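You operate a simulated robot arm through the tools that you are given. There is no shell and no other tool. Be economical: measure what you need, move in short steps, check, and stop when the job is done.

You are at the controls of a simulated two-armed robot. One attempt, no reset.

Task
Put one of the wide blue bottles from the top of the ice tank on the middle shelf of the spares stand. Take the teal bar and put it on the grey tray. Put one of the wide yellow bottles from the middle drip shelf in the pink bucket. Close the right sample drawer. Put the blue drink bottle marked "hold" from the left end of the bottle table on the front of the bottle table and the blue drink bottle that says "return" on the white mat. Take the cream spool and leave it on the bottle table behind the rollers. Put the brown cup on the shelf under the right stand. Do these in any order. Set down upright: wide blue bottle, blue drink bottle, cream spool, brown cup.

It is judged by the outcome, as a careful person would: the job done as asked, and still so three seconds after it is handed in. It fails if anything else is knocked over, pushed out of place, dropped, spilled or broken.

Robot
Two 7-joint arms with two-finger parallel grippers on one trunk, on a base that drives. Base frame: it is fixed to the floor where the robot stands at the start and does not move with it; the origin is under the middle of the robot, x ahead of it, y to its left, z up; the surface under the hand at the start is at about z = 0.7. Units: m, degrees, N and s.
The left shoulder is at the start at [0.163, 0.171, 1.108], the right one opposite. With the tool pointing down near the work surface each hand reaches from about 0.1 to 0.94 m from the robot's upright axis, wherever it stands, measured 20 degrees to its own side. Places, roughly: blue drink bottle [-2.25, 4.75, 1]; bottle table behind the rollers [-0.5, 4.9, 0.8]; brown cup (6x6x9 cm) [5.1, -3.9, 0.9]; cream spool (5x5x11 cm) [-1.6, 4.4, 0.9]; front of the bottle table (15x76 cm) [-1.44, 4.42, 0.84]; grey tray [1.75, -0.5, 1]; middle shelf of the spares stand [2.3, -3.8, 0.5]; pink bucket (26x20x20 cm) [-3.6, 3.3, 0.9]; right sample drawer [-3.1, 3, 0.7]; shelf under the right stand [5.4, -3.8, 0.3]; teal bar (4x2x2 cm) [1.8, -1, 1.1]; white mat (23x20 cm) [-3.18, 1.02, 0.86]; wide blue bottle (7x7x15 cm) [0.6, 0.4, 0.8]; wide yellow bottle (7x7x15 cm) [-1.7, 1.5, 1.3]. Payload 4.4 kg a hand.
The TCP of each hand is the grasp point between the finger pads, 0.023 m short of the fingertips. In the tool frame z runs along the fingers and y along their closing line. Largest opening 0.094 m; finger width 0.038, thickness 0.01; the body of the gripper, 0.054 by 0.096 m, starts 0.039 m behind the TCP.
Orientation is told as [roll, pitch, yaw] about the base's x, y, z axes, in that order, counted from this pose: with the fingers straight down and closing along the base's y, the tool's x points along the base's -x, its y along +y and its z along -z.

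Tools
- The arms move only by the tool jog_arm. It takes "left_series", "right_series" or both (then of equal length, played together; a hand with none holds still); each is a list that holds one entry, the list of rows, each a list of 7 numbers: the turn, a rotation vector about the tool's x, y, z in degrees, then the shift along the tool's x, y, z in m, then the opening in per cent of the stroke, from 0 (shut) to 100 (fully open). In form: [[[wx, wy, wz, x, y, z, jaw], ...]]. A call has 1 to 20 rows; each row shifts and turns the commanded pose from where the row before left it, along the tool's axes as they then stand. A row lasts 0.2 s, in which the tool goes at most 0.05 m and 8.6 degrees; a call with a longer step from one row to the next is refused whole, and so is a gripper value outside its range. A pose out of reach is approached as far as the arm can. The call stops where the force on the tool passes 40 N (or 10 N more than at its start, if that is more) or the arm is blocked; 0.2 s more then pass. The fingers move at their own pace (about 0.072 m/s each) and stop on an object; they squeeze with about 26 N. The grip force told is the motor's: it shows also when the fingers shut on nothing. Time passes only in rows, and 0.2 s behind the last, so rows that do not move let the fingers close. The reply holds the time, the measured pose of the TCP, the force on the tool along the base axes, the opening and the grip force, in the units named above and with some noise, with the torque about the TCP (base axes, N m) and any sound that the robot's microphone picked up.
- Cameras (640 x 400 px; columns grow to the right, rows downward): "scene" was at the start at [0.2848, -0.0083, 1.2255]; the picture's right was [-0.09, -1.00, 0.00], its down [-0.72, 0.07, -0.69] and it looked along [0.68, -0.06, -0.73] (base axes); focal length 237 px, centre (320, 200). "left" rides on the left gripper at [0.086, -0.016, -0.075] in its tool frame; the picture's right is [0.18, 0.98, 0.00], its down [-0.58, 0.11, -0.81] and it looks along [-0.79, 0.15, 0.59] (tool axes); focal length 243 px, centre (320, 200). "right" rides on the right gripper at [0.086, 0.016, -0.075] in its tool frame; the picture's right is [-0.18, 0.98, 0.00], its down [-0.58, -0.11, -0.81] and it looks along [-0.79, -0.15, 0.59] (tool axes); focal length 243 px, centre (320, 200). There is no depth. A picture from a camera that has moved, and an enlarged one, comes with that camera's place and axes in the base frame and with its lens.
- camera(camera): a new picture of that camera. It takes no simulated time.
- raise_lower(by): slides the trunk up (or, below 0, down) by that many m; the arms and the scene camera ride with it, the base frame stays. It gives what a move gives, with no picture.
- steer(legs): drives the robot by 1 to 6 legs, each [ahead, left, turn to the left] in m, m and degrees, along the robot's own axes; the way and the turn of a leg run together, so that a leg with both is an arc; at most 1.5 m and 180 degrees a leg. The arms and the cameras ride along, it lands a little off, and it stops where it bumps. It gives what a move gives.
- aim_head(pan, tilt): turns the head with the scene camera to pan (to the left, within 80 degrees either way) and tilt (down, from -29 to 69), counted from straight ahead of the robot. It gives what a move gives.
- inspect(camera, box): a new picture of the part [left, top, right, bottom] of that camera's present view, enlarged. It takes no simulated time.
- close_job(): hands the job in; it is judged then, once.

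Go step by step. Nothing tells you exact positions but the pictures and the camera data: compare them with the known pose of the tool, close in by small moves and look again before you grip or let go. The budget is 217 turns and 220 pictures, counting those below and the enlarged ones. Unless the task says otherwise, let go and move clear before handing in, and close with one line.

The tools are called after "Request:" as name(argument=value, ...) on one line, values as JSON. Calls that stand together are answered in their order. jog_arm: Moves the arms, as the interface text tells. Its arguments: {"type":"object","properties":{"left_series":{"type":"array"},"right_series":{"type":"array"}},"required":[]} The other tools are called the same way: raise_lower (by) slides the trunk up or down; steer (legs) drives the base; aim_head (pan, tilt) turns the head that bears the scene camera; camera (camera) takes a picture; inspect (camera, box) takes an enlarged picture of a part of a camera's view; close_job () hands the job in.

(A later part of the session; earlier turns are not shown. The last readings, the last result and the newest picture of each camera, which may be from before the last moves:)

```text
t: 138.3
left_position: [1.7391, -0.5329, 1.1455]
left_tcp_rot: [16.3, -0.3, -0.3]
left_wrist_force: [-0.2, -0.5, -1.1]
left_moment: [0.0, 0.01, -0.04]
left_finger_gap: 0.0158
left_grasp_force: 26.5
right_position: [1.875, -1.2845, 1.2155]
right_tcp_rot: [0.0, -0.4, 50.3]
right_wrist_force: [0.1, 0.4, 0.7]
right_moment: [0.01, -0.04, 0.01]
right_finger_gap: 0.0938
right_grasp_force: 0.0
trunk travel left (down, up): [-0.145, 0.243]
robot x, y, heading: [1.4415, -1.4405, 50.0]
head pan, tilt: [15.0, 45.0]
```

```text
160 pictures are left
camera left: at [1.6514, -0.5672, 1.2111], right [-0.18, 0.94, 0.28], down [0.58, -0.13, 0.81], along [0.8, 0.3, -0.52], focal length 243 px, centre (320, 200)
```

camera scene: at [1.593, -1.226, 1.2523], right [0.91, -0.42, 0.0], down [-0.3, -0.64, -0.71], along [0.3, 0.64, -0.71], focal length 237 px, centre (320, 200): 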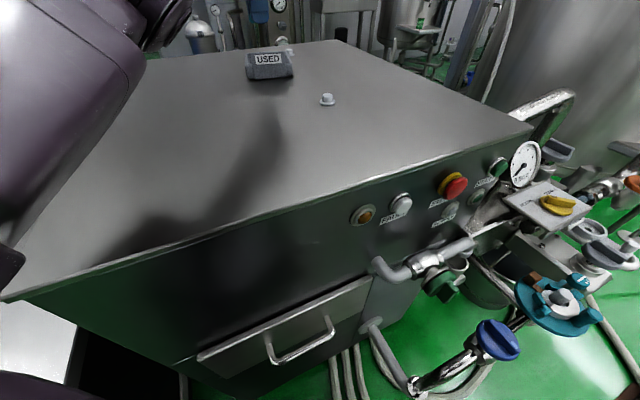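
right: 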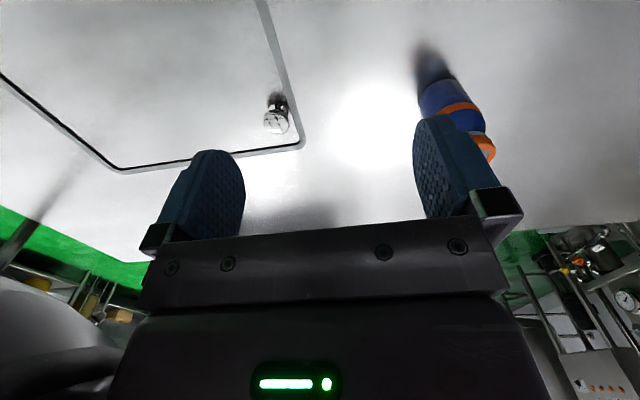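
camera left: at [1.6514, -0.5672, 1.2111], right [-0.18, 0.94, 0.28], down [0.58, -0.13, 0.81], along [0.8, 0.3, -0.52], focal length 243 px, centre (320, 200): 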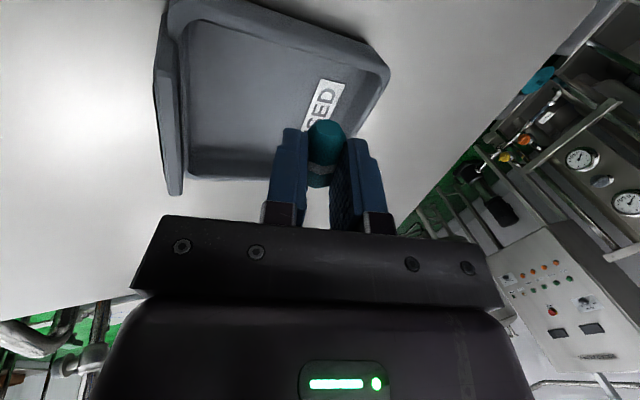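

Over the tray centre. I'll lower and release just above the tray floor.

Request:
jog_arm(left_series=[[[0, 0, 0, 0, -0.005, 0.0176, 5], [0, 0, 0, 0, -0.005, 0.0176, 5], [0, 0, 0, 0, -0.005, 0.0176, 5], [0, 0, 0, 0, 0, 0, 5]]])

Request:
camera(camera="left")

```text
t: 139.5
left_position: [1.7383, -0.5344, 1.1677]
left_tcp_rot: [20.7, -3.2, -0.2]
left_wrist_force: [0.1, 0.4, -1.1]
left_moment: [0.02, -0.03, 0.02]
left_finger_gap: 0.0158
left_grasp_force: 25.8
right_position: [1.8744, -1.2923, 1.2233]
right_tcp_rot: [0.3, -1.3, 50.3]
right_wrist_force: [0.1, 0.0, -0.6]
right_moment: [-0.03, -0.01, -0.03]
right_finger_gap: 0.0941
right_grasp_force: 0.1
trunk travel left (down, up): [-0.145, 0.243]
robot x, y, heading: [1.4414, -1.435, 50.2]
head pan, tilt: [15.0, 45.0]
stopped in row 4 (left hand): the arm was blocked; the commanded pose is now the measured one
```

```text
159 pictures are left
camera left: at [1.6473, -0.5742, 1.2266], right [-0.2, 0.92, 0.34], down [0.54, -0.18, 0.82], along [0.82, 0.35, -0.46], focal length 243 px, centre (320, 200)
```

left: 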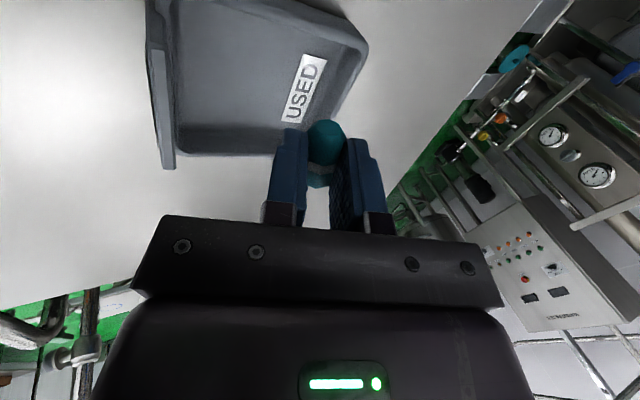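

The arm is leaning on the tank edge because the trunk is too low. I'll raise the trunk 8 cm and come down with the hand again.

Request:
raise_lower(by=0.09)

Request:
aim_head(pan=45, tilt=45)

Request:
camera(camera="scene")

```text
t: 140.7
left_position: [1.7175, -0.5574, 1.3193]
left_tcp_rot: [24.4, -6.6, -0.7]
left_wrist_force: [-1.6, 0.2, 0.1]
left_moment: [0.02, -0.01, -0.01]
left_finger_gap: 0.0157
left_grasp_force: 26.2
right_position: [1.8786, -1.2812, 1.2998]
right_tcp_rot: [0.1, 0.1, 50.3]
right_wrist_force: [-0.2, 0.4, -0.9]
right_moment: [0.01, 0.0, 0.0]
right_finger_gap: 0.094
right_grasp_force: 0.1
trunk travel left (down, up): [-0.235, 0.153]
robot x, y, heading: [1.4418, -1.4362, 50.1]
head pan, tilt: [15.0, 45.0]
```

```text
t: 141.7
left_position: [1.7168, -0.5591, 1.3196]
left_tcp_rot: [24.3, -6.8, -0.8]
left_wrist_force: [0.0, -0.2, -0.2]
left_moment: [0.03, 0.0, -0.02]
left_finger_gap: 0.0153
left_grasp_force: 26.3
right_position: [1.8779, -1.2823, 1.3003]
right_tcp_rot: [0.2, 0.0, 50.2]
right_wrist_force: [-0.1, -0.4, 1.2]
right_moment: [0.01, -0.04, -0.04]
right_finger_gap: 0.0943
right_grasp_force: 0.1
trunk travel left (down, up): [-0.235, 0.153]
robot x, y, heading: [1.4372, -1.442, 50.1]
head pan, tilt: [45.0, 45.0]
```

```text
158 pictures are left
camera scene: at [1.4987, -1.2807, 1.3526], right [1.0, 0.09, 0.0], down [0.06, -0.7, -0.71], along [-0.06, 0.7, -0.71], focal length 237 px, centre (320, 200)
```

scene: 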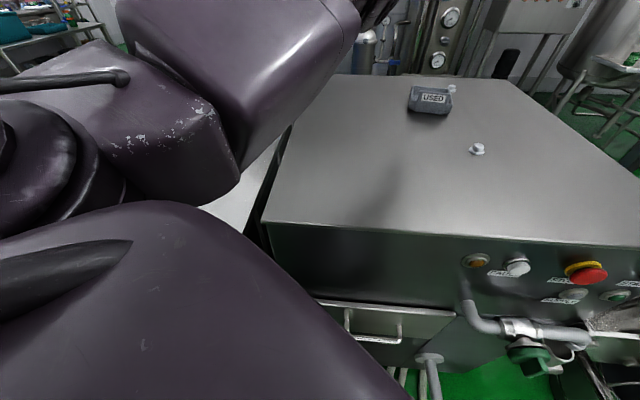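

The arm is free again. I'll lower the hand toward the tray floor in stages.

Request:
jog_arm(left_series=[[[0, 0, 0, 0, -0.0117, 0.0371, 5], [0, 0, 0, 0, -0.0117, 0.0371, 5], [0, 0, 0, 0, -0.0117, 0.0371, 5], [0, 0, 0, 0, -0.0117, 0.0371, 5], [0, 0, 0, 0, 0, 0, 5]]])

Request:
camera(camera="left")

```text
t: 142.9
left_position: [1.7312, -0.5402, 1.1708]
left_tcp_rot: [24.5, -6.7, -0.7]
left_wrist_force: [0.1, -0.2, 0.2]
left_moment: [-0.02, -0.03, -0.03]
left_finger_gap: 0.0157
left_grasp_force: 26.2
right_position: [1.8773, -1.2822, 1.3026]
right_tcp_rot: [0.1, -0.2, 50.3]
right_wrist_force: [0.6, -0.8, -0.2]
right_moment: [0.02, -0.03, -0.02]
right_finger_gap: 0.0936
right_grasp_force: 0.0
trunk travel left (down, up): [-0.235, 0.153]
robot x, y, heading: [1.4392, -1.4369, 49.9]
head pan, tilt: [45.0, 45.0]
```

```text
157 pictures are left
camera left: at [1.6377, -0.5823, 1.2201], right [-0.22, 0.9, 0.38], down [0.48, -0.24, 0.84], along [0.85, 0.37, -0.38], focal length 243 px, centre (320, 200)
```

left: 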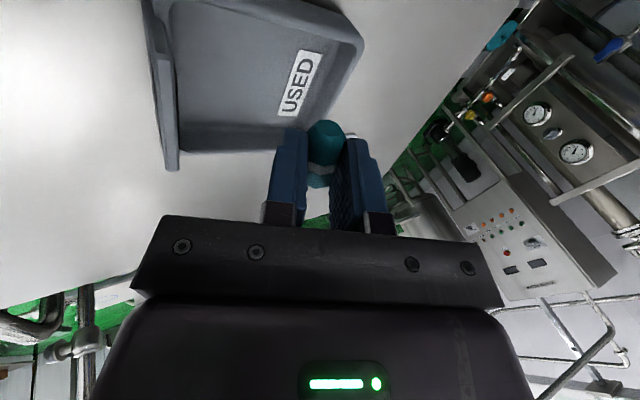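

The tray centre reads (1.76, −0.53). I'll do the last 8 cm down with a small shift.

Request:
jog_arm(left_series=[[[0, 0, 0, -0.006, -0.009, 0.025, 5], [0, 0, 0, -0.005, -0.009, 0.025, 5], [0, 0, 0, -0.004, -0.009, 0.022, 5], [0, 0, 0, 0, 0, 0, 5]]])

Request:
camera(camera="left")

```text
t: 143.9
left_position: [1.7506, -0.5415, 1.0952]
left_tcp_rot: [24.4, -6.7, -0.7]
left_wrist_force: [2.6, -2.3, 5.4]
left_moment: [-0.3, 0.21, 0.15]
left_finger_gap: 0.0154
left_grasp_force: 26.0
left hand out of reach, approached as far as the arm can: row 2, 3
right_position: [1.877, -1.2811, 1.3025]
right_tcp_rot: [0.1, 0.0, 50.3]
right_wrist_force: [0.5, 0.1, 0.5]
right_moment: [-0.01, 0.03, 0.01]
right_finger_gap: 0.0941
right_grasp_force: 0.1
trunk travel left (down, up): [-0.235, 0.153]
robot x, y, heading: [1.4374, -1.4391, 50.0]
head pan, tilt: [45.0, 45.0]
```

```text
156 pictures are left
camera left: at [1.6579, -0.5835, 1.1438], right [-0.22, 0.9, 0.38], down [0.48, -0.24, 0.84], along [0.85, 0.37, -0.38], focal length 243 px, centre (320, 200)
```

left: 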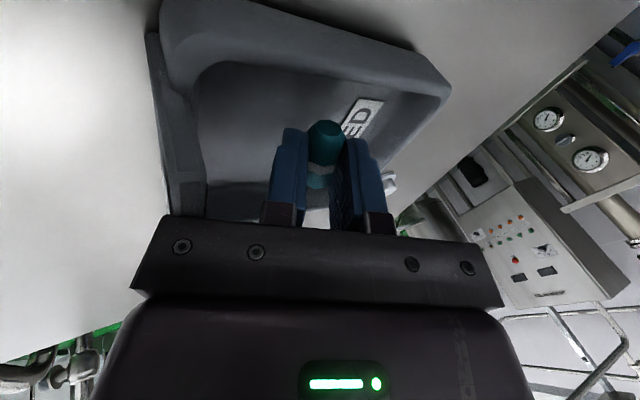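

The bar is inside the tray with light contact. I'll open a little, then lift away.

Request:
jog_arm(left_series=[[[0, 0, 0, 0, 0, 0, 20], [0, 0, 0, 0, 0, 0, 35], [0, 0, 0, 0, 0, 0, 35], [0, 0, 0, 0, 0.012, -0.028, 35], [0, 0, 0, 0, 0.012, -0.028, 35], [0, 0, 0, 0, 0.012, -0.028, 35], [0, 0, 0, 0, 0.012, -0.028, 35], [0, 0, 0, 0, 0, 0, 35]]])

Request:
camera(camera="left")

```text
t: 145.7
left_position: [1.7381, -0.5441, 1.213]
left_tcp_rot: [24.2, -6.6, -0.6]
left_wrist_force: [0.1, -0.1, 0.4]
left_moment: [0.0, 0.01, -0.01]
left_finger_gap: 0.0331
left_grasp_force: 0.0
right_position: [1.8774, -1.2811, 1.3017]
right_tcp_rot: [0.1, 0.0, 50.3]
right_wrist_force: [0.7, 0.7, -0.7]
right_moment: [-0.03, -0.02, -0.01]
right_finger_gap: 0.094
right_grasp_force: 0.1
trunk travel left (down, up): [-0.235, 0.153]
robot x, y, heading: [1.4395, -1.4407, 50.2]
head pan, tilt: [45.0, 45.0]
```

```text
155 pictures are left
camera left: at [1.6438, -0.5865, 1.2641], right [-0.22, 0.9, 0.38], down [0.49, -0.24, 0.84], along [0.85, 0.37, -0.38], focal length 243 px, centre (320, 200)
```

left: 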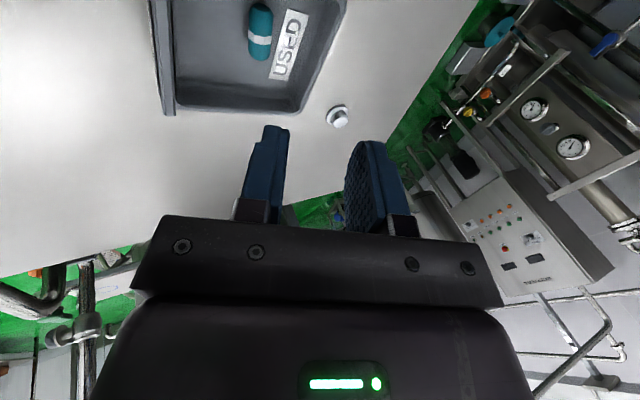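

The bar lies in the tray. I'll draw the left arm back to a compact, straight-down posture, then reverse away from the tank.

Request:
jog_arm(left_series=[[[8, 0, 0, 0, 0, -0.01, 100], [8, 0, 0, 0, 0, -0.01, 100], [8, 0, 0, 0, 0, 0, 100], [0, 6.6, 0, 0, 0, 0, 100], [0, 0, 0, 0.024, -0.0375, -0.01, 100], [0, 0, 0, 0.024, -0.0375, -0.01, 100], [0, 0, 0, 0.024, -0.0375, -0.01, 100], [0, 0, 0, 0.024, -0.0375, -0.01, 100], [0, 0, 0, 0.024, -0.0375, -0.01, 100], [0, 0, 0, 0.024, -0.0375, 0, 100], [0, 0, 0, 0.024, -0.0375, 0, 100], [0, 0, 0, 0.024, -0.0375, 0, 100], [0, 0, -8.4, 0, 0, 0, 100], [0, 0, -8.4, 0, 0, 0, 100], [0, 0, -8.4, 0, 0, 0, 100], [0, 0, -8.4, 0, 0, 0, 100], [0, 0, -8.4, 0, 0, 0, 100], [0, 0, -8.4, 0, 0, 0, 100]]])

Request:
steer(legs=[[-0.38, -0.32, 0], [0, 0, -50]])

Request:
aim_head(pan=-35, tilt=25)

Request:
camera(camera="scene")

```text
t: 149.5
left_position: [1.6926, -0.5975, 1.222]
left_tcp_rot: [0.1, -0.2, 49.9]
left_wrist_force: [-0.4, -0.4, 0.6]
left_moment: [0.0, 0.0, -0.02]
left_finger_gap: 0.094
left_grasp_force: 0.0
left hand out of reach, approached as far as the arm can: row 1, 2, 3, 4, 5, 6, 7, 8, 9, 10, 11, 12
right_position: [1.8772, -1.2821, 1.3017]
right_tcp_rot: [0.1, 0.0, 50.3]
right_wrist_force: [0.7, 0.5, 0.5]
right_moment: [-0.03, -0.02, -0.02]
right_finger_gap: 0.0942
right_grasp_force: 0.0
trunk travel left (down, up): [-0.235, 0.153]
robot x, y, heading: [1.4432, -1.4354, 50.2]
head pan, tilt: [45.0, 45.0]
```

```text
t: 155.1
left_position: [2.2522, -1.5836, 1.2233]
left_tcp_rot: [0.2, -0.3, -0.2]
left_wrist_force: [-0.6, 0.2, -0.1]
left_moment: [0.03, 0.02, -0.05]
left_finger_gap: 0.0938
left_grasp_force: 0.1
right_position: [1.8467, -2.1647, 1.3022]
right_tcp_rot: [0.0, 0.0, 0.2]
right_wrist_force: [-0.9, 0.6, 0.0]
right_moment: [0.0, 0.0, 0.0]
right_finger_gap: 0.0942
right_grasp_force: 0.1
trunk travel left (down, up): [-0.235, 0.153]
robot x, y, heading: [1.446, -1.9326, 0.1]
head pan, tilt: [45.0, 45.0]
```

```text
t: 156.7
left_position: [2.2512, -1.5838, 1.2219]
left_tcp_rot: [0.2, -0.2, -0.1]
left_wrist_force: [-0.2, 0.6, 0.0]
left_moment: [-0.02, -0.03, -0.04]
left_finger_gap: 0.0943
left_grasp_force: 0.1
right_position: [1.847, -2.1647, 1.3024]
right_tcp_rot: [0.1, 0.0, 0.3]
right_wrist_force: [-0.3, -0.6, 0.6]
right_moment: [0.02, -0.01, -0.01]
right_finger_gap: 0.0938
right_grasp_force: 0.0
trunk travel left (down, up): [-0.235, 0.153]
robot x, y, heading: [1.4453, -1.9305, 0.3]
head pan, tilt: [-35.0, 25.0]
```

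```text
154 pictures are left
camera scene: at [1.6235, -1.9832, 1.3831], right [-0.57, -0.82, 0.0], down [-0.35, 0.24, -0.91], along [0.74, -0.52, -0.42], focal length 237 px, centre (320, 200)
```

scene: 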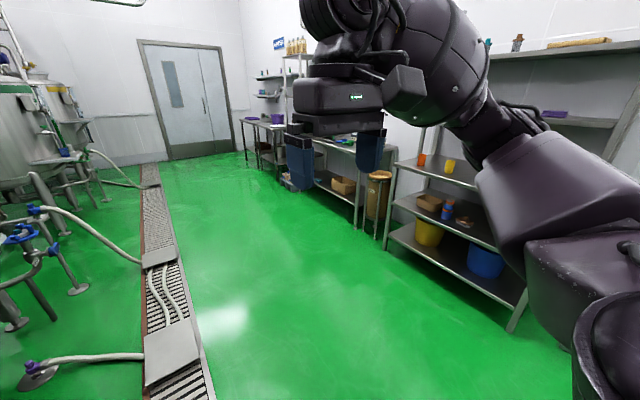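

The left arm is still stretched out. I'll draw it in, then drive along the aisle toward the right stand near x 5.

Request:
jog_arm(left_series=[[[0, 0, 0, 0.04, 0, 0, 100], [0, 0, 0, 0.04, 0, 0, 100], [0, 0, 0, 0.04, 0, 0, 100], [0, 0, 0, 0.04, 0, 0, 100], [0, 0, 0, 0.04, 0, 0, 100], [0, 0, 0, 0.04, 0, 0, 100], [0, 0, 0, 0.04, 0, 0, 100], [0, 0, 0, 0.04, 0, 0, 100]]])

Request:
steer(legs=[[0.5, -0.45, 0], [1.4, 0, 0], [1.4, 0, 0]])

Request:
aim_head(pan=-60, tilt=20)

Request:
camera(camera="scene")

```text
t: 158.4
left_position: [2.2523, -1.5837, 1.2231]
left_tcp_rot: [0.2, -0.2, -0.4]
left_wrist_force: [-0.1, -0.3, -0.1]
left_moment: [-0.02, -0.01, 0.01]
left_finger_gap: 0.0939
left_grasp_force: 0.0
left hand out of reach, approached as far as the arm can: row 1, 2, 3, 4, 5, 6, 7, 8
right_position: [1.8458, -2.1643, 1.3004]
right_tcp_rot: [0.0, 0.0, 0.3]
right_wrist_force: [0.1, -0.5, 0.6]
right_moment: [0.0, -0.01, 0.0]
right_finger_gap: 0.0941
right_grasp_force: 0.0
trunk travel left (down, up): [-0.235, 0.153]
robot x, y, heading: [1.4454, -1.9286, -0.2]
head pan, tilt: [-35.0, 25.0]
```

```text
t: 175.9
left_position: [5.4984, -2.0048, 1.2225]
left_tcp_rot: [0.2, -0.3, 0.8]
left_wrist_force: [-0.3, 0.2, 0.1]
left_moment: [0.01, 0.0, 0.0]
left_finger_gap: 0.0941
left_grasp_force: 0.1
right_position: [5.1052, -2.5921, 1.3022]
right_tcp_rot: [0.1, 0.0, 1.4]
right_wrist_force: [-0.5, -0.4, -0.3]
right_moment: [0.01, -0.02, -0.02]
right_finger_gap: 0.0941
right_grasp_force: 0.0
trunk travel left (down, up): [-0.235, 0.153]
robot x, y, heading: [4.6997, -2.3643, 1.1]
head pan, tilt: [-35.0, 25.0]
```

```text
t: 176.8
left_position: [5.4989, -2.0039, 1.2238]
left_tcp_rot: [0.2, -0.2, 0.8]
left_wrist_force: [-0.8, 0.8, -0.6]
left_moment: [-0.02, 0.02, 0.01]
left_finger_gap: 0.0938
left_grasp_force: 0.0
right_position: [5.1035, -2.5909, 1.3011]
right_tcp_rot: [0.1, 0.0, 1.5]
right_wrist_force: [-0.8, 1.4, 0.3]
right_moment: [-0.01, 0.0, 0.0]
right_finger_gap: 0.0938
right_grasp_force: 0.0
trunk travel left (down, up): [-0.235, 0.153]
robot x, y, heading: [4.6979, -2.365, 1.3]
head pan, tilt: [-60.0, 20.0]
```

```text
153 pictures are left
camera scene: at [4.8492, -2.4432, 1.3912], right [-0.85, -0.52, 0.0], down [-0.18, 0.29, -0.94], along [0.49, -0.8, -0.34], focal length 237 px, centre (320, 200)
```

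scene: 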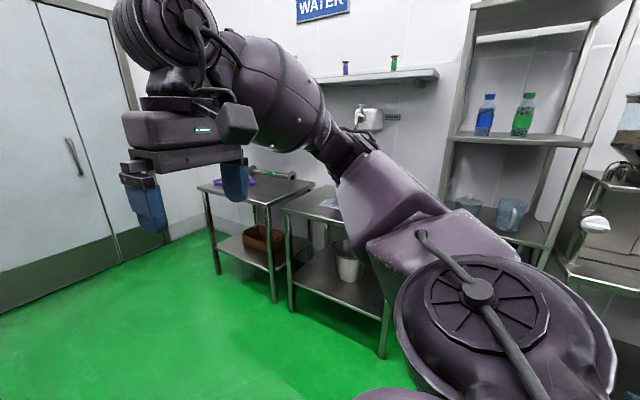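

I've reached the right area. I'll turn to face the stands and look.

Request:
steer(legs=[[0, 0, -91]])

Request:
aim_head(pan=12, tilt=30)

Request:
camera(camera="scene")

```text
t: 181.0
left_position: [5.0634, -3.1629, 1.2238]
left_tcp_rot: [0.2, -0.3, -88.9]
left_wrist_force: [0.4, 0.3, -0.2]
left_moment: [0.01, -0.04, -0.03]
left_finger_gap: 0.094
left_grasp_force: 0.1
right_position: [4.4726, -2.7709, 1.302]
right_tcp_rot: [0.1, 0.0, -88.4]
right_wrist_force: [-0.7, -0.5, -0.3]
right_moment: [-0.01, 0.02, 0.02]
right_finger_gap: 0.0941
right_grasp_force: 0.1
trunk travel left (down, up): [-0.235, 0.153]
robot x, y, heading: [4.6997, -2.3673, -88.8]
head pan, tilt: [-60.0, 20.0]
```

```text
t: 182.5
left_position: [5.0642, -3.164, 1.2241]
left_tcp_rot: [0.2, -0.2, -88.9]
left_wrist_force: [-0.4, -0.2, -0.2]
left_moment: [0.01, 0.03, -0.01]
left_finger_gap: 0.0938
left_grasp_force: 0.0
right_position: [4.474, -2.7716, 1.3012]
right_tcp_rot: [0.1, 0.0, -88.5]
right_wrist_force: [-0.3, 0.2, -0.4]
right_moment: [0.03, 0.0, 0.01]
right_finger_gap: 0.0939
right_grasp_force: 0.2
trunk travel left (down, up): [-0.235, 0.153]
robot x, y, heading: [4.7017, -2.3629, -88.6]
head pan, tilt: [12.0, 30.0]
```

```text
152 pictures are left
camera scene: at [4.7239, -2.5544, 1.3752], right [-0.97, -0.23, 0.0], down [-0.12, 0.49, -0.87], along [0.2, -0.84, -0.5], focal length 237 px, centre (320, 200)
```

scene: 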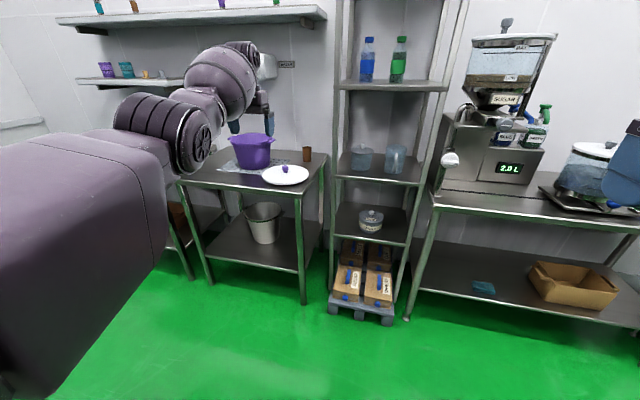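

The brown cup is at about (5.14, −3.95) behind a lid. The shelf under this stand is at z≈0.3, with a bucket near x 5.41. First I need the left arm to fold back, so I'll try small moves in other directions.

Request:
jog_arm(left_series=[[[0, 0, 0, 0, 0, -0.03, 100], [0, 0, 0, 0, 0, -0.03, 100], [0, 0, 0, 0.03, 0, 0, 100], [0, 0, 0, 0.03, 0, 0, 100]]])

Request:
jog_arm(left_series=[[[0, 0, 0, 0, 0, 0.04, 100], [0, 0, 0, 0, 0, 0.04, 100], [0, 0, 0, 0.02, -0.02, 0.02, 100], [0, 0, 0, 0.02, -0.02, 0.02, 100]]])

```text
t: 183.5
left_position: [5.0752, -3.146, 1.292]
left_tcp_rot: [-0.3, -3.6, -87.3]
left_wrist_force: [0.5, 0.2, -0.8]
left_moment: [0.0, 0.04, 0.02]
left_finger_gap: 0.0938
left_grasp_force: 0.0
left hand out of reach, approached as far as the arm can: row 2, 3, 4
right_position: [4.4766, -2.7694, 1.3025]
right_tcp_rot: [0.0, -0.2, -88.3]
right_wrist_force: [1.4, 1.0, 0.2]
right_moment: [-0.01, 0.09, 0.01]
right_finger_gap: 0.0942
right_grasp_force: 0.1
trunk travel left (down, up): [-0.235, 0.153]
robot x, y, heading: [4.6998, -2.3632, -88.7]
head pan, tilt: [12.0, 30.0]
```

```text
t: 184.5
left_position: [5.0202, -3.0855, 1.1547]
left_tcp_rot: [0.2, -0.3, -88.9]
left_wrist_force: [-0.4, 0.4, -0.6]
left_moment: [0.0, 0.01, 0.0]
left_finger_gap: 0.094
left_grasp_force: 0.0
right_position: [4.4723, -2.7717, 1.3016]
right_tcp_rot: [0.1, 0.0, -88.6]
right_wrist_force: [0.2, -0.4, -0.7]
right_moment: [0.03, -0.03, 0.02]
right_finger_gap: 0.0939
right_grasp_force: 0.0
trunk travel left (down, up): [-0.235, 0.153]
robot x, y, heading: [4.7013, -2.3601, -88.7]
head pan, tilt: [12.0, 30.0]
```

It comes free when moving down and in. I'll continue folding it.

Request:
jog_arm(left_series=[[[0, 0, 0, 0.04, 0, 0, 100], [0, 0, 0, 0.04, 0, 0, 100], [0, 0, 0, 0.04, 0, 0, 100], [0, 0, 0, 0.04, 0, 0, 100], [0, 0, 0, 0.04, 0, 0, 100], [0, 0, 0, 0.04, 0, 0, 100], [0, 0, 0, 0.04, 0, 0, 100]]])

Request:
camera(camera="scene")

```text
t: 186.1
left_position: [5.017, -2.8025, 1.1539]
left_tcp_rot: [0.1, -0.3, -88.9]
left_wrist_force: [-0.5, 1.0, -0.3]
left_moment: [0.01, 0.03, 0.02]
left_finger_gap: 0.0942
left_grasp_force: 0.0
right_position: [4.4738, -2.7695, 1.3023]
right_tcp_rot: [0.0, -0.1, -88.5]
right_wrist_force: [0.1, -0.1, 0.5]
right_moment: [-0.02, 0.02, 0.0]
right_finger_gap: 0.0939
right_grasp_force: 0.2
trunk travel left (down, up): [-0.235, 0.153]
robot x, y, heading: [4.7001, -2.3637, -88.7]
head pan, tilt: [12.0, 30.0]
```

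```text
151 pictures are left
camera scene: at [4.7241, -2.553, 1.3755], right [-0.97, -0.23, 0.0], down [-0.12, 0.49, -0.87], along [0.2, -0.84, -0.5], focal length 237 px, centre (320, 200)
```

scene: 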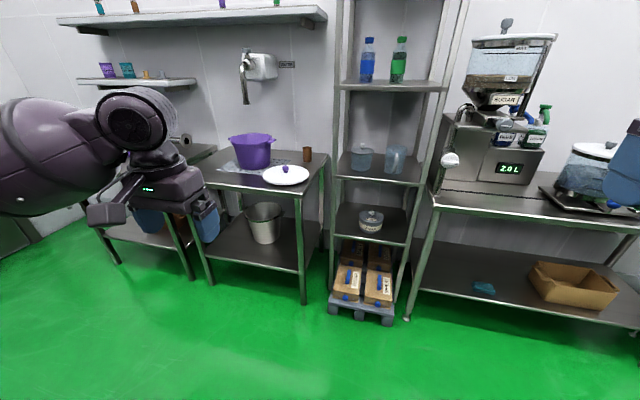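

I'll slide left in front of the stand and come closer.

Request:
steer(legs=[[0, 0.66, -1], [0.4, 0, 0]])

Request:
aim_head(pan=-10, tilt=35)

Request:
camera(camera="scene")

```text
t: 194.7
left_position: [5.7058, -3.2031, 1.1526]
left_tcp_rot: [0.3, -0.3, -89.6]
left_wrist_force: [-0.6, -0.2, 0.4]
left_moment: [0.01, 0.01, 0.0]
left_finger_gap: 0.094
left_grasp_force: 0.1
right_position: [5.1639, -3.1645, 1.3015]
right_tcp_rot: [0.1, 0.1, -89.0]
right_wrist_force: [-0.7, -0.5, 0.3]
right_moment: [-0.01, 0.02, -0.02]
right_finger_gap: 0.0941
right_grasp_force: 0.1
trunk travel left (down, up): [-0.235, 0.153]
robot x, y, heading: [5.3954, -2.7571, -89.5]
head pan, tilt: [12.0, 30.0]
```

```text
t: 195.5
left_position: [5.7055, -3.202, 1.1528]
left_tcp_rot: [0.2, -0.3, -89.6]
left_wrist_force: [0.3, -0.4, 0.0]
left_moment: [-0.03, -0.02, -0.01]
left_finger_gap: 0.0941
left_grasp_force: 0.1
right_position: [5.1646, -3.1617, 1.3015]
right_tcp_rot: [0.1, 0.0, -89.0]
right_wrist_force: [-0.1, -0.6, 0.6]
right_moment: [-0.01, 0.01, 0.0]
right_finger_gap: 0.0942
right_grasp_force: 0.1
trunk travel left (down, up): [-0.235, 0.153]
robot x, y, heading: [5.3952, -2.7578, -89.2]
head pan, tilt: [-10.0, 35.0]
```

```text
150 pictures are left
camera scene: at [5.3825, -2.9479, 1.3674], right [-0.99, 0.16, 0.0], down [0.09, 0.57, -0.82], along [-0.13, -0.81, -0.57], focal length 237 px, centre (320, 200)
```

scene: 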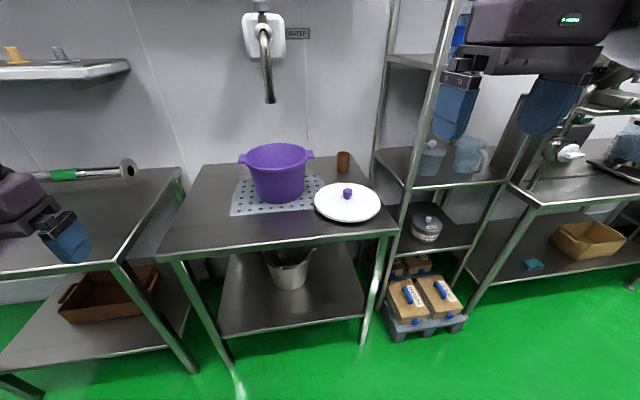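

The cup is at (5.118, −3.91), with the tall rack's edge near x 5.0. I'll move a bit further left and closer so the right arm comes in from the left, and tilt the right hand 45°.

Request:
jog_arm(right_series=[[[0, -7.5, 0, 0, 0, 0, 100], [0, -7.5, 0, 0, 0, 0, 100], [0, -7.5, 0, 0, 0, 0, 100], [0, -7.5, 0, 0, 0, 0, 100], [0, -7.5, 0, 0, 0, 0, 100], [0, -7.5, 0, 0, 0, 0, 100], [0, 0, 0, 0, 0, 0, 100]]])

Request:
steer(legs=[[0, 0.1, 0], [0.27, 0, 0]])

Request:
camera(camera="scene")

```text
t: 197.1
left_position: [5.7044, -3.2023, 1.1523]
left_tcp_rot: [0.2, -0.3, -89.7]
left_wrist_force: [0.5, -1.1, 0.7]
left_moment: [0.01, -0.01, 0.0]
left_finger_gap: 0.094
left_grasp_force: 0.1
right_position: [5.1786, -3.1765, 1.3177]
right_tcp_rot: [0.1, -41.1, -89.1]
right_wrist_force: [0.6, -0.2, 0.3]
right_moment: [0.03, 0.04, -0.03]
right_finger_gap: 0.0941
right_grasp_force: 0.1
right hand out of reach, approached as far as the arm can: row 5, 6
trunk travel left (down, up): [-0.235, 0.153]
robot x, y, heading: [5.3922, -2.7573, -89.3]
head pan, tilt: [-10.0, 35.0]
```

```text
t: 200.2
left_position: [5.8079, -3.4743, 1.1525]
left_tcp_rot: [0.3, -0.2, -89.7]
left_wrist_force: [0.6, -0.1, -0.7]
left_moment: [-0.01, 0.03, 0.01]
left_finger_gap: 0.0942
left_grasp_force: 0.0
right_position: [5.2804, -3.4459, 1.3181]
right_tcp_rot: [0.2, -41.3, -89.3]
right_wrist_force: [0.1, -0.5, 0.2]
right_moment: [0.02, -0.01, 0.03]
right_finger_gap: 0.0942
right_grasp_force: 0.0
trunk travel left (down, up): [-0.235, 0.153]
robot x, y, heading: [5.5004, -3.0298, -89.4]
head pan, tilt: [-10.0, 35.0]
```

```text
149 pictures are left
camera scene: at [5.4853, -3.2181, 1.3673], right [-0.99, 0.16, 0.0], down [0.09, 0.57, -0.82], along [-0.13, -0.81, -0.57], focal length 237 px, centre (320, 200)
```

scene: 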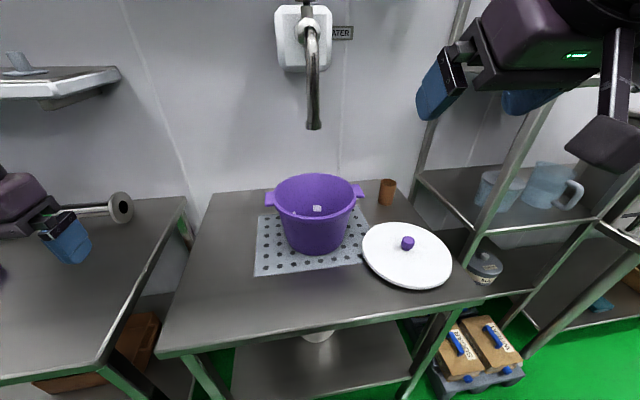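

I confirm the cup at (5.114, −3.913). I'll move the right hand to a point about 12 cm above gripping height.

Request:
jog_arm(right_series=[[[0, 0, 0, -0.0125, -0.0256, 0.0402, 100], [0, 0, 0, -0.0125, -0.0256, 0.0402, 100], [0, 0, 0, -0.0125, -0.0256, 0.0402, 100], [0, 0, 0, -0.0125, -0.0256, 0.0402, 100], [0, 0, 0, -0.0125, -0.0256, 0.0402, 100], [0, 0, 0, -0.0125, -0.0256, 0.0402, 100], [0, 0, 0, -0.0125, -0.0124, 0.0402, 100], [0, 0, 0, -0.0125, 0, 0.0402, 100], [0, 0, 0, -0.0125, 0, 0.0402, 100], [0, 0, 0, -0.0125, 0, 0.0402, 100], [0, 0, 0, -0.0125, 0, 0.0402, 100], [0, 0, 0, -0.0125, 0, 0.0402, 100], [0, 0, 0, -0.0125, 0, 0.0402, 100], [0, 0, 0, 0, 0, 0, 100]]])

Request:
camera(camera="scene")

Request:
camera(camera="right")

```text
t: 203.2
left_position: [5.8064, -3.4726, 1.1531]
left_tcp_rot: [0.1, -0.3, -89.8]
left_wrist_force: [0.2, -0.4, 0.0]
left_moment: [0.0, -0.02, 0.0]
left_finger_gap: 0.0941
left_grasp_force: 0.2
right_position: [5.1207, -3.9121, 1.0321]
right_tcp_rot: [0.1, -41.3, -89.2]
right_wrist_force: [0.2, -0.8, 0.1]
right_moment: [0.01, -0.02, -0.03]
right_finger_gap: 0.094
right_grasp_force: 0.0
trunk travel left (down, up): [-0.235, 0.153]
robot x, y, heading: [5.496, -3.0302, -89.4]
head pan, tilt: [-10.0, 35.0]
```

```text
148 pictures are left
camera scene: at [5.4847, -3.2165, 1.3677], right [-0.99, 0.16, 0.0], down [0.09, 0.57, -0.82], along [-0.13, -0.81, -0.57], focal length 237 px, centre (320, 200)
```

scene: 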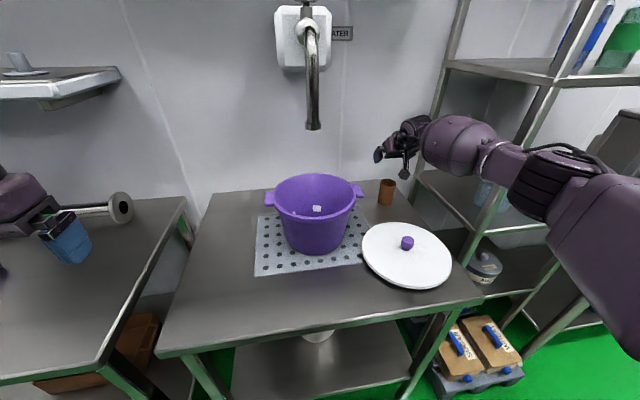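

```text
147 pictures are left
camera right: at [5.135, -3.7969, 1.0297], right [0.98, -0.13, 0.12], down [-0.11, 0.09, 0.99], along [-0.14, -0.99, 0.08], focal length 243 px, centre (320, 200)
```

right: 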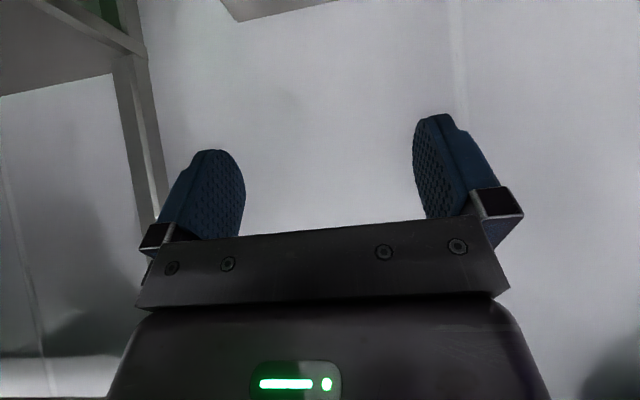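

The projection shows the hand is directly above the cup. I'll go straight down to gripping height.

Request:
jog_arm(right_series=[[[0, 0, 0, 0.02, 0, 0.023, 100], [0, 0, 0, 0.02, 0, 0.023, 100], [0, 0, 0, 0.02, 0, 0.023, 100], [0, 0, 0, 0.0187, 0, 0.0215, 100], [0, 0, 0, 0, 0, 0, 100]]])

Request:
camera(camera="right")

Request:
inspect(camera="scene", box=[340, 120, 480, 240])

```text
t: 204.4
left_position: [5.8079, -3.4724, 1.1534]
left_tcp_rot: [0.2, -0.4, -89.8]
left_wrist_force: [0.1, 0.2, -0.8]
left_moment: [0.0, 0.01, -0.01]
left_finger_gap: 0.0938
left_grasp_force: 0.1
right_position: [5.1216, -3.9154, 0.9238]
right_tcp_rot: [0.1, -41.4, -89.4]
right_wrist_force: [1.1, -0.2, 6.9]
right_moment: [0.33, -0.05, -0.04]
right_finger_gap: 0.0941
right_grasp_force: 0.1
right hand out of reach, approached as far as the arm can: row 4
trunk travel left (down, up): [-0.235, 0.153]
robot x, y, heading: [5.4982, -3.028, -89.0]
head pan, tilt: [-10.0, 35.0]
```

```text
146 pictures are left
camera right: at [5.1362, -3.8008, 0.9218], right [0.98, -0.13, 0.12], down [-0.11, 0.1, 0.99], along [-0.14, -0.99, 0.08], focal length 243 px, centre (320, 200)
```

right: 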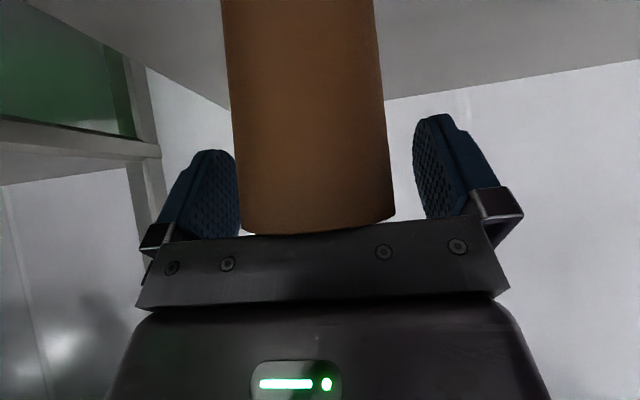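

```text
3.33 times, centred on (410, 180) of scene
camera zoom: at [5.4858, -3.2166, 1.3678], right [-0.99, 0.16, 0.0], down [0.09, 0.57, -0.82], along [-0.13, -0.81, -0.57], focal length 790 px, centre (20, 267)
```

zoom: 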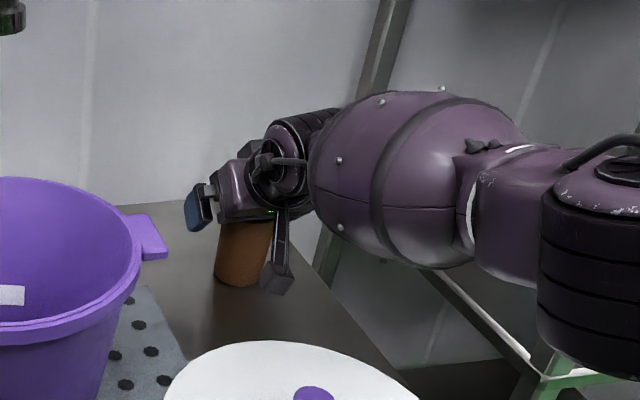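

The cup is between the fingers with its rim close to the palm. I'll close on it now.

Request:
jog_arm(right_series=[[[0, 0, 0, 0, 0, 0, 70], [0, 0, 0, 0, 0, 0, 45], [0, 0, 0, 0, 0, 0, 30], [0, 0, 0, 0, 0, 0, 30], [0, 0, 0, 0, 0, 0, 30]]])

Request:
camera(camera="right")

```text
t: 205.6
left_position: [5.8087, -3.4722, 1.1535]
left_tcp_rot: [0.1, -0.4, -89.7]
left_wrist_force: [0.9, -0.3, -0.6]
left_moment: [-0.02, 0.02, -0.06]
left_finger_gap: 0.0942
left_grasp_force: 0.1
right_position: [5.1218, -3.9158, 0.9237]
right_tcp_rot: [0.0, -41.4, -89.3]
right_wrist_force: [3.0, -2.8, 12.3]
right_moment: [0.37, -0.07, -0.07]
right_finger_gap: 0.0516
right_grasp_force: 26.1
trunk travel left (down, up): [-0.235, 0.153]
robot x, y, heading: [5.4992, -3.0337, -89.2]
head pan, tilt: [-10.0, 35.0]
```

```text
144 pictures are left
camera right: at [5.1362, -3.8002, 0.9217], right [0.98, -0.13, 0.12], down [-0.11, 0.1, 0.99], along [-0.14, -0.99, 0.08], focal length 243 px, centre (320, 200)
```

right: 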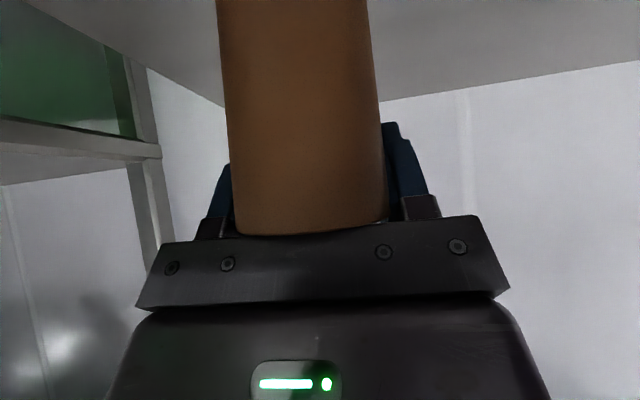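

Gripped at 5.2 cm. I'll lift straight up.

Request:
jog_arm(right_series=[[[0, 0, 0, -0.02, 0, -0.023, 30], [0, 0, 0, -0.0246, 0, -0.0283, 30], [0, 0, 0, -0.0246, 0, -0.0283, 30], [0, 0, 0, -0.0246, 0, -0.0283, 30], [0, 0, 0, -0.0246, 0, -0.0283, 30], [0, 0, 0, 0, 0, 0, 30]]])

Request:
camera(camera="right")

Request:
camera(camera="scene")

```text
t: 207.0
left_position: [5.8067, -3.4733, 1.1524]
left_tcp_rot: [0.1, -0.4, -89.8]
left_wrist_force: [0.0, -0.5, 1.4]
left_moment: [0.0, 0.01, 0.01]
left_finger_gap: 0.0937
left_grasp_force: 0.0
right_position: [5.1177, -3.9145, 1.1002]
right_tcp_rot: [0.1, -41.1, -89.4]
right_wrist_force: [-0.1, -0.1, -1.1]
right_moment: [-0.04, 0.02, 0.04]
right_finger_gap: 0.0515
right_grasp_force: 26.2
trunk travel left (down, up): [-0.235, 0.153]
robot x, y, heading: [5.4989, -3.0298, -89.1]
head pan, tilt: [-10.0, 35.0]
```

```text
143 pictures are left
camera right: at [5.1324, -3.7995, 1.0992], right [0.98, -0.13, 0.12], down [-0.11, 0.09, 0.99], along [-0.14, -0.99, 0.08], focal length 243 px, centre (320, 200)
```

right: 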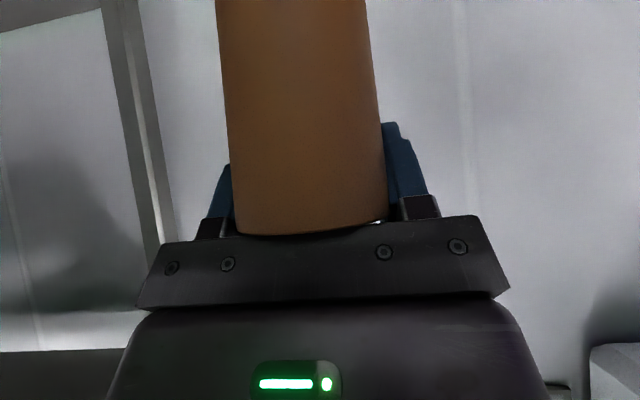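

```text
142 pictures are left
camera scene: at [5.4852, -3.2179, 1.3672], right [-0.99, 0.16, 0.0], down [0.09, 0.57, -0.82], along [-0.13, -0.81, -0.57], focal length 237 px, centre (320, 200)
```

scene: 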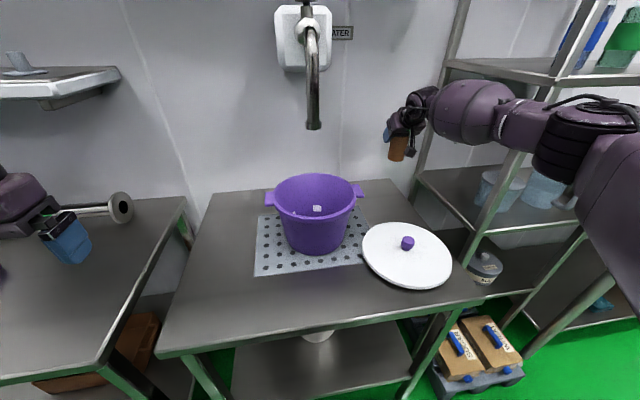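

The cup is up and clear. I'll reverse out, drop the trunk to neutral, and bring the cup in front and low.

Request:
steer(legs=[[-0.65, 0, 0]])

Request:
raise_lower(by=-0.1)

Request:
jog_arm(right_series=[[[0, 0, 0, 0.034, 0, -0.0296, 30], [0, 0, 0, 0.034, 0, -0.0296, 30], [0, 0, 0, 0.034, 0, -0.0296, 30], [0, 0, 0, 0.034, 0, -0.0296, 30], [0, 0, 0, 0.034, 0, -0.0296, 30], [0, 0, 0, 0.034, 0, -0.0296, 30], [0, 0, 0, 0, 0, 0, 30]]])

Request:
aim_head(pan=-20, tilt=45)

Request:
camera(camera="scene")

```text
t: 210.6
left_position: [5.8012, -2.8338, 1.1536]
left_tcp_rot: [0.1, -0.3, -89.1]
left_wrist_force: [-0.1, 0.4, -0.2]
left_moment: [-0.01, -0.01, 0.03]
left_finger_gap: 0.0943
left_grasp_force: 0.0
right_position: [5.1179, -3.2838, 1.099]
right_tcp_rot: [0.0, -41.3, -88.7]
right_wrist_force: [0.2, 0.3, 0.0]
right_moment: [-0.01, 0.0, 0.02]
right_finger_gap: 0.0507
right_grasp_force: 25.8
trunk travel left (down, up): [-0.235, 0.153]
robot x, y, heading: [5.4893, -2.3923, -88.6]
head pan, tilt: [-10.0, 35.0]
```

```text
t: 211.9
left_position: [5.8016, -2.8337, 1.0546]
left_tcp_rot: [0.2, -0.5, -89.1]
left_wrist_force: [0.2, 0.5, 0.0]
left_moment: [0.0, 0.0, -0.03]
left_finger_gap: 0.0943
left_grasp_force: 0.1
right_position: [5.1176, -3.2827, 1.0044]
right_tcp_rot: [0.2, -41.5, -88.7]
right_wrist_force: [1.0, 0.2, 0.6]
right_moment: [0.0, 0.02, -0.03]
right_finger_gap: 0.0509
right_grasp_force: 25.9
trunk travel left (down, up): [-0.135, 0.253]
robot x, y, heading: [5.4865, -2.3969, -88.6]
head pan, tilt: [-10.0, 35.0]
```

```text
t: 213.5
left_position: [5.801, -2.8348, 1.0517]
left_tcp_rot: [0.2, -0.2, -89.0]
left_wrist_force: [-0.1, -0.2, 0.2]
left_moment: [0.0, 0.03, -0.03]
left_finger_gap: 0.0939
left_grasp_force: 0.1
right_position: [5.1113, -3.0153, 1.0017]
right_tcp_rot: [0.2, -41.1, -88.7]
right_wrist_force: [-0.6, 0.2, -0.1]
right_moment: [0.02, -0.01, 0.02]
right_finger_gap: 0.0507
right_grasp_force: 25.7
trunk travel left (down, up): [-0.135, 0.253]
robot x, y, heading: [5.4882, -2.4, -88.9]
head pan, tilt: [-10.0, 35.0]
```

```text
t: 214.2
left_position: [5.8028, -2.835, 1.0536]
left_tcp_rot: [0.2, -0.3, -89.1]
left_wrist_force: [-0.8, -0.1, -0.5]
left_moment: [-0.02, -0.01, -0.02]
left_finger_gap: 0.0941
left_grasp_force: 0.3
right_position: [5.111, -3.0167, 1.0036]
right_tcp_rot: [0.1, -41.2, -88.6]
right_wrist_force: [-0.4, -0.3, 0.5]
right_moment: [-0.02, 0.01, -0.01]
right_finger_gap: 0.0505
right_grasp_force: 26.1
trunk travel left (down, up): [-0.135, 0.253]
robot x, y, heading: [5.4855, -2.392, -88.8]
head pan, tilt: [-20.0, 45.0]
```

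```text
141 pictures are left
camera scene: at [5.4662, -2.666, 1.2399], right [-0.95, 0.32, 0.0], down [0.23, 0.67, -0.71], along [-0.23, -0.67, -0.71], focal length 237 px, centre (320, 200)
```

scene: 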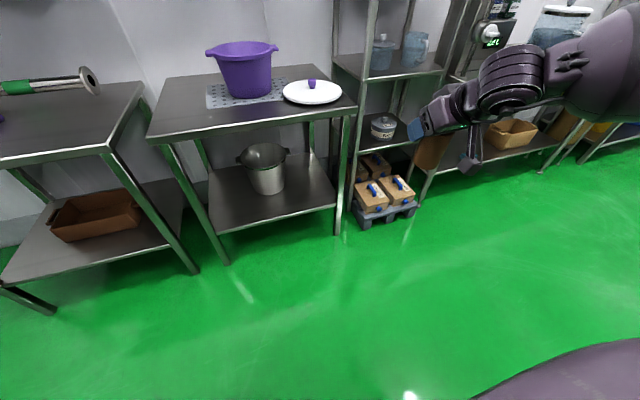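

There is free shelf right of the bucket, about x 5.12–5.25. I'll lower the hand here in the open aisle before driving in.

Request:
jog_arm(right_series=[[[0, 0, 0, 0.0292, 0, 0.0336, 30], [0, 0, 0, 0.0292, 0, 0.0336, 30], [0, 0, 0, 0.0292, 0, 0.0336, 30], [0, 0, 0, 0.0292, 0, 0.0336, 30], [0, 0, 0, 0.0292, 0, 0.0336, 30], [0, 0, 0, 0.0292, 0, 0.0336, 30], [0, 0, 0, 0.0292, 0, 0.0336, 30], [0, 0, 0, 0.0292, 0, 0.0336, 30], [0, 0, 0, 0.0292, 0, 0.0336, 30], [0, 0, 0, 0.0292, 0, 0.0336, 30], [0, 0, 0, 0.0292, 0, 0.0336, 30], [0, 0, 0, 0.0292, 0, 0.0336, 30], [0, 0, 0, 0.0292, 0, 0.0336, 30], [0, 0, 0, 0, 0, 0, 30]]])

Request:
camera(camera="scene")

```text
t: 217.2
left_position: [5.8021, -2.835, 1.0522]
left_tcp_rot: [0.2, -0.3, -89.1]
left_wrist_force: [-0.6, 0.6, 0.1]
left_moment: [-0.03, -0.03, -0.03]
left_finger_gap: 0.0942
left_grasp_force: 0.0
right_position: [5.1124, -3.0128, 0.4208]
right_tcp_rot: [0.0, -41.2, -88.5]
right_wrist_force: [0.6, 0.1, -0.4]
right_moment: [0.03, -0.01, -0.02]
right_finger_gap: 0.0509
right_grasp_force: 25.9
trunk travel left (down, up): [-0.135, 0.253]
robot x, y, heading: [5.4874, -2.3938, -88.6]
head pan, tilt: [-20.0, 45.0]
```

```text
140 pictures are left
camera scene: at [5.4661, -2.6656, 1.2401], right [-0.95, 0.32, 0.0], down [0.23, 0.67, -0.71], along [-0.23, -0.67, -0.71], focal length 237 px, centre (320, 200)
```

scene: 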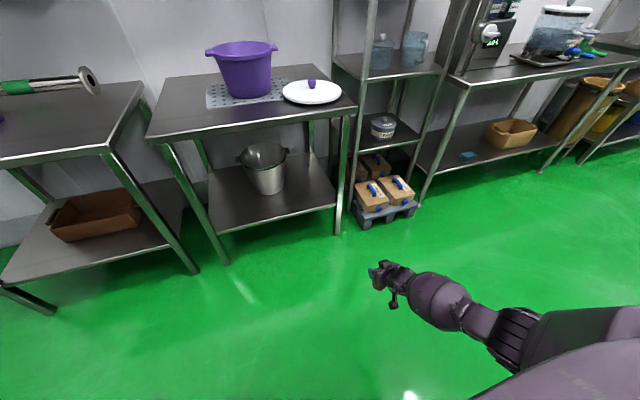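

The hand is at shelf height with the cup held. I'll shift left about 5 cm and drive in part-way first.

Request:
steer(legs=[[0.35, 0.05, 0]])

Request:
camera(camera="scene")

Request:
camera(camera="right")

```text
t: 219.5
left_position: [5.8586, -3.1826, 1.0524]
left_tcp_rot: [0.2, -0.3, -89.1]
left_wrist_force: [-0.7, -0.6, 0.0]
left_moment: [-0.01, 0.02, -0.04]
left_finger_gap: 0.0939
left_grasp_force: 0.1
right_position: [5.1703, -3.3598, 0.4213]
right_tcp_rot: [0.1, -41.2, -88.7]
right_wrist_force: [-0.7, 0.1, -0.8]
right_moment: [-0.01, 0.01, 0.0]
right_finger_gap: 0.0502
right_grasp_force: 26.6
trunk travel left (down, up): [-0.135, 0.253]
robot x, y, heading: [5.5461, -2.74, -88.6]
head pan, tilt: [-20.0, 45.0]
```

```text
139 pictures are left
camera scene: at [5.5235, -3.0134, 1.2398], right [-0.95, 0.32, 0.0], down [0.23, 0.67, -0.71], along [-0.23, -0.67, -0.71], focal length 237 px, centre (320, 200)
```

scene: 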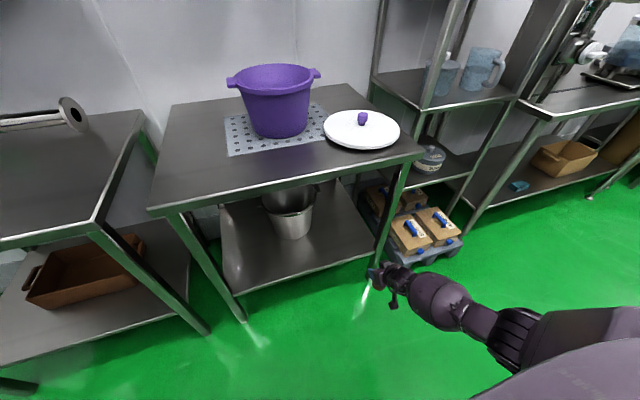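

```text
138 pictures are left
camera right: at [5.1822, -3.2441, 0.42], right [0.99, -0.11, 0.12], down [-0.11, 0.09, 0.99], along [-0.12, -0.99, 0.08], focal length 243 px, centre (320, 200)
```

right: 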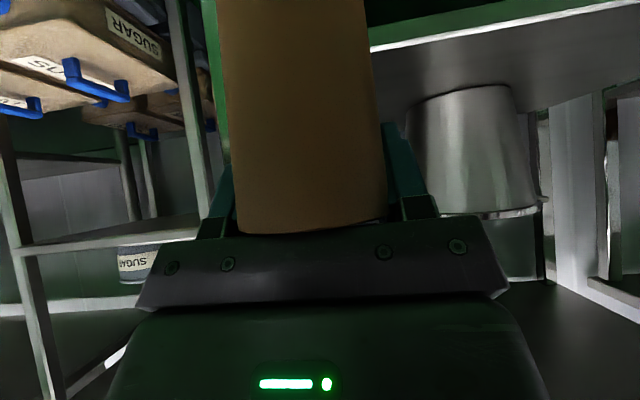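

The leg's inner side is near x 5.11 and the bucket's edge near 5.29, so the gap is fine. I'll drive the last 24 cm with a 1 cm shift left.

Request:
steer(legs=[[0.12, 0.008, 0], [0.125, 0, 0]])

Request:
camera(camera="scene")

Request:
camera(camera="right")

```text
t: 221.6
left_position: [5.8718, -3.4292, 1.0528]
left_tcp_rot: [0.3, -0.2, -89.3]
left_wrist_force: [0.3, -0.3, 0.2]
left_moment: [0.01, -0.04, -0.01]
left_finger_gap: 0.094
left_grasp_force: 0.1
right_position: [5.18, -3.6044, 0.4209]
right_tcp_rot: [0.0, -41.1, -88.8]
right_wrist_force: [-0.1, -0.2, -0.6]
right_moment: [-0.01, 0.04, 0.0]
right_finger_gap: 0.0504
right_grasp_force: 25.9
trunk travel left (down, up): [-0.135, 0.253]
robot x, y, heading: [5.5559, -2.9868, -88.7]
head pan, tilt: [-20.0, 45.0]
```

```text
137 pictures are left
camera scene: at [5.5356, -3.2597, 1.2397], right [-0.95, 0.32, 0.0], down [0.23, 0.67, -0.71], along [-0.23, -0.67, -0.71], focal length 237 px, centre (320, 200)
```

scene: 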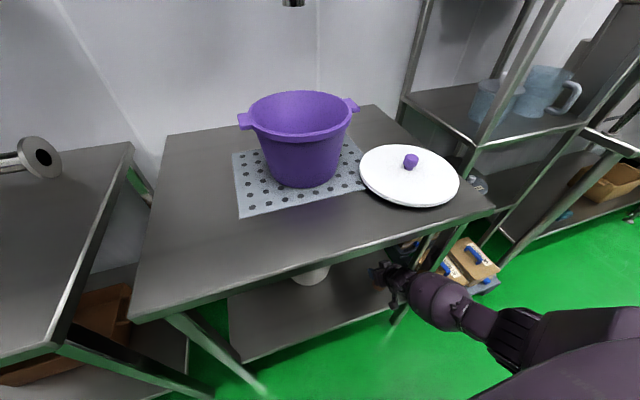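

```text
136 pictures are left
camera right: at [5.1935, -3.489, 0.4198], right [0.99, -0.12, 0.12], down [-0.11, 0.09, 0.99], along [-0.13, -0.99, 0.08], focal length 243 px, centre (320, 200)
```

right: 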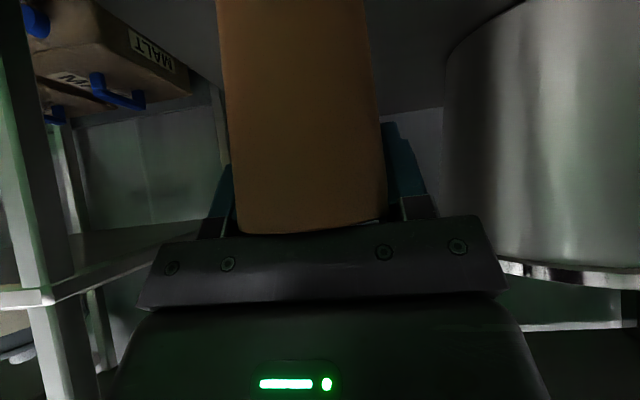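

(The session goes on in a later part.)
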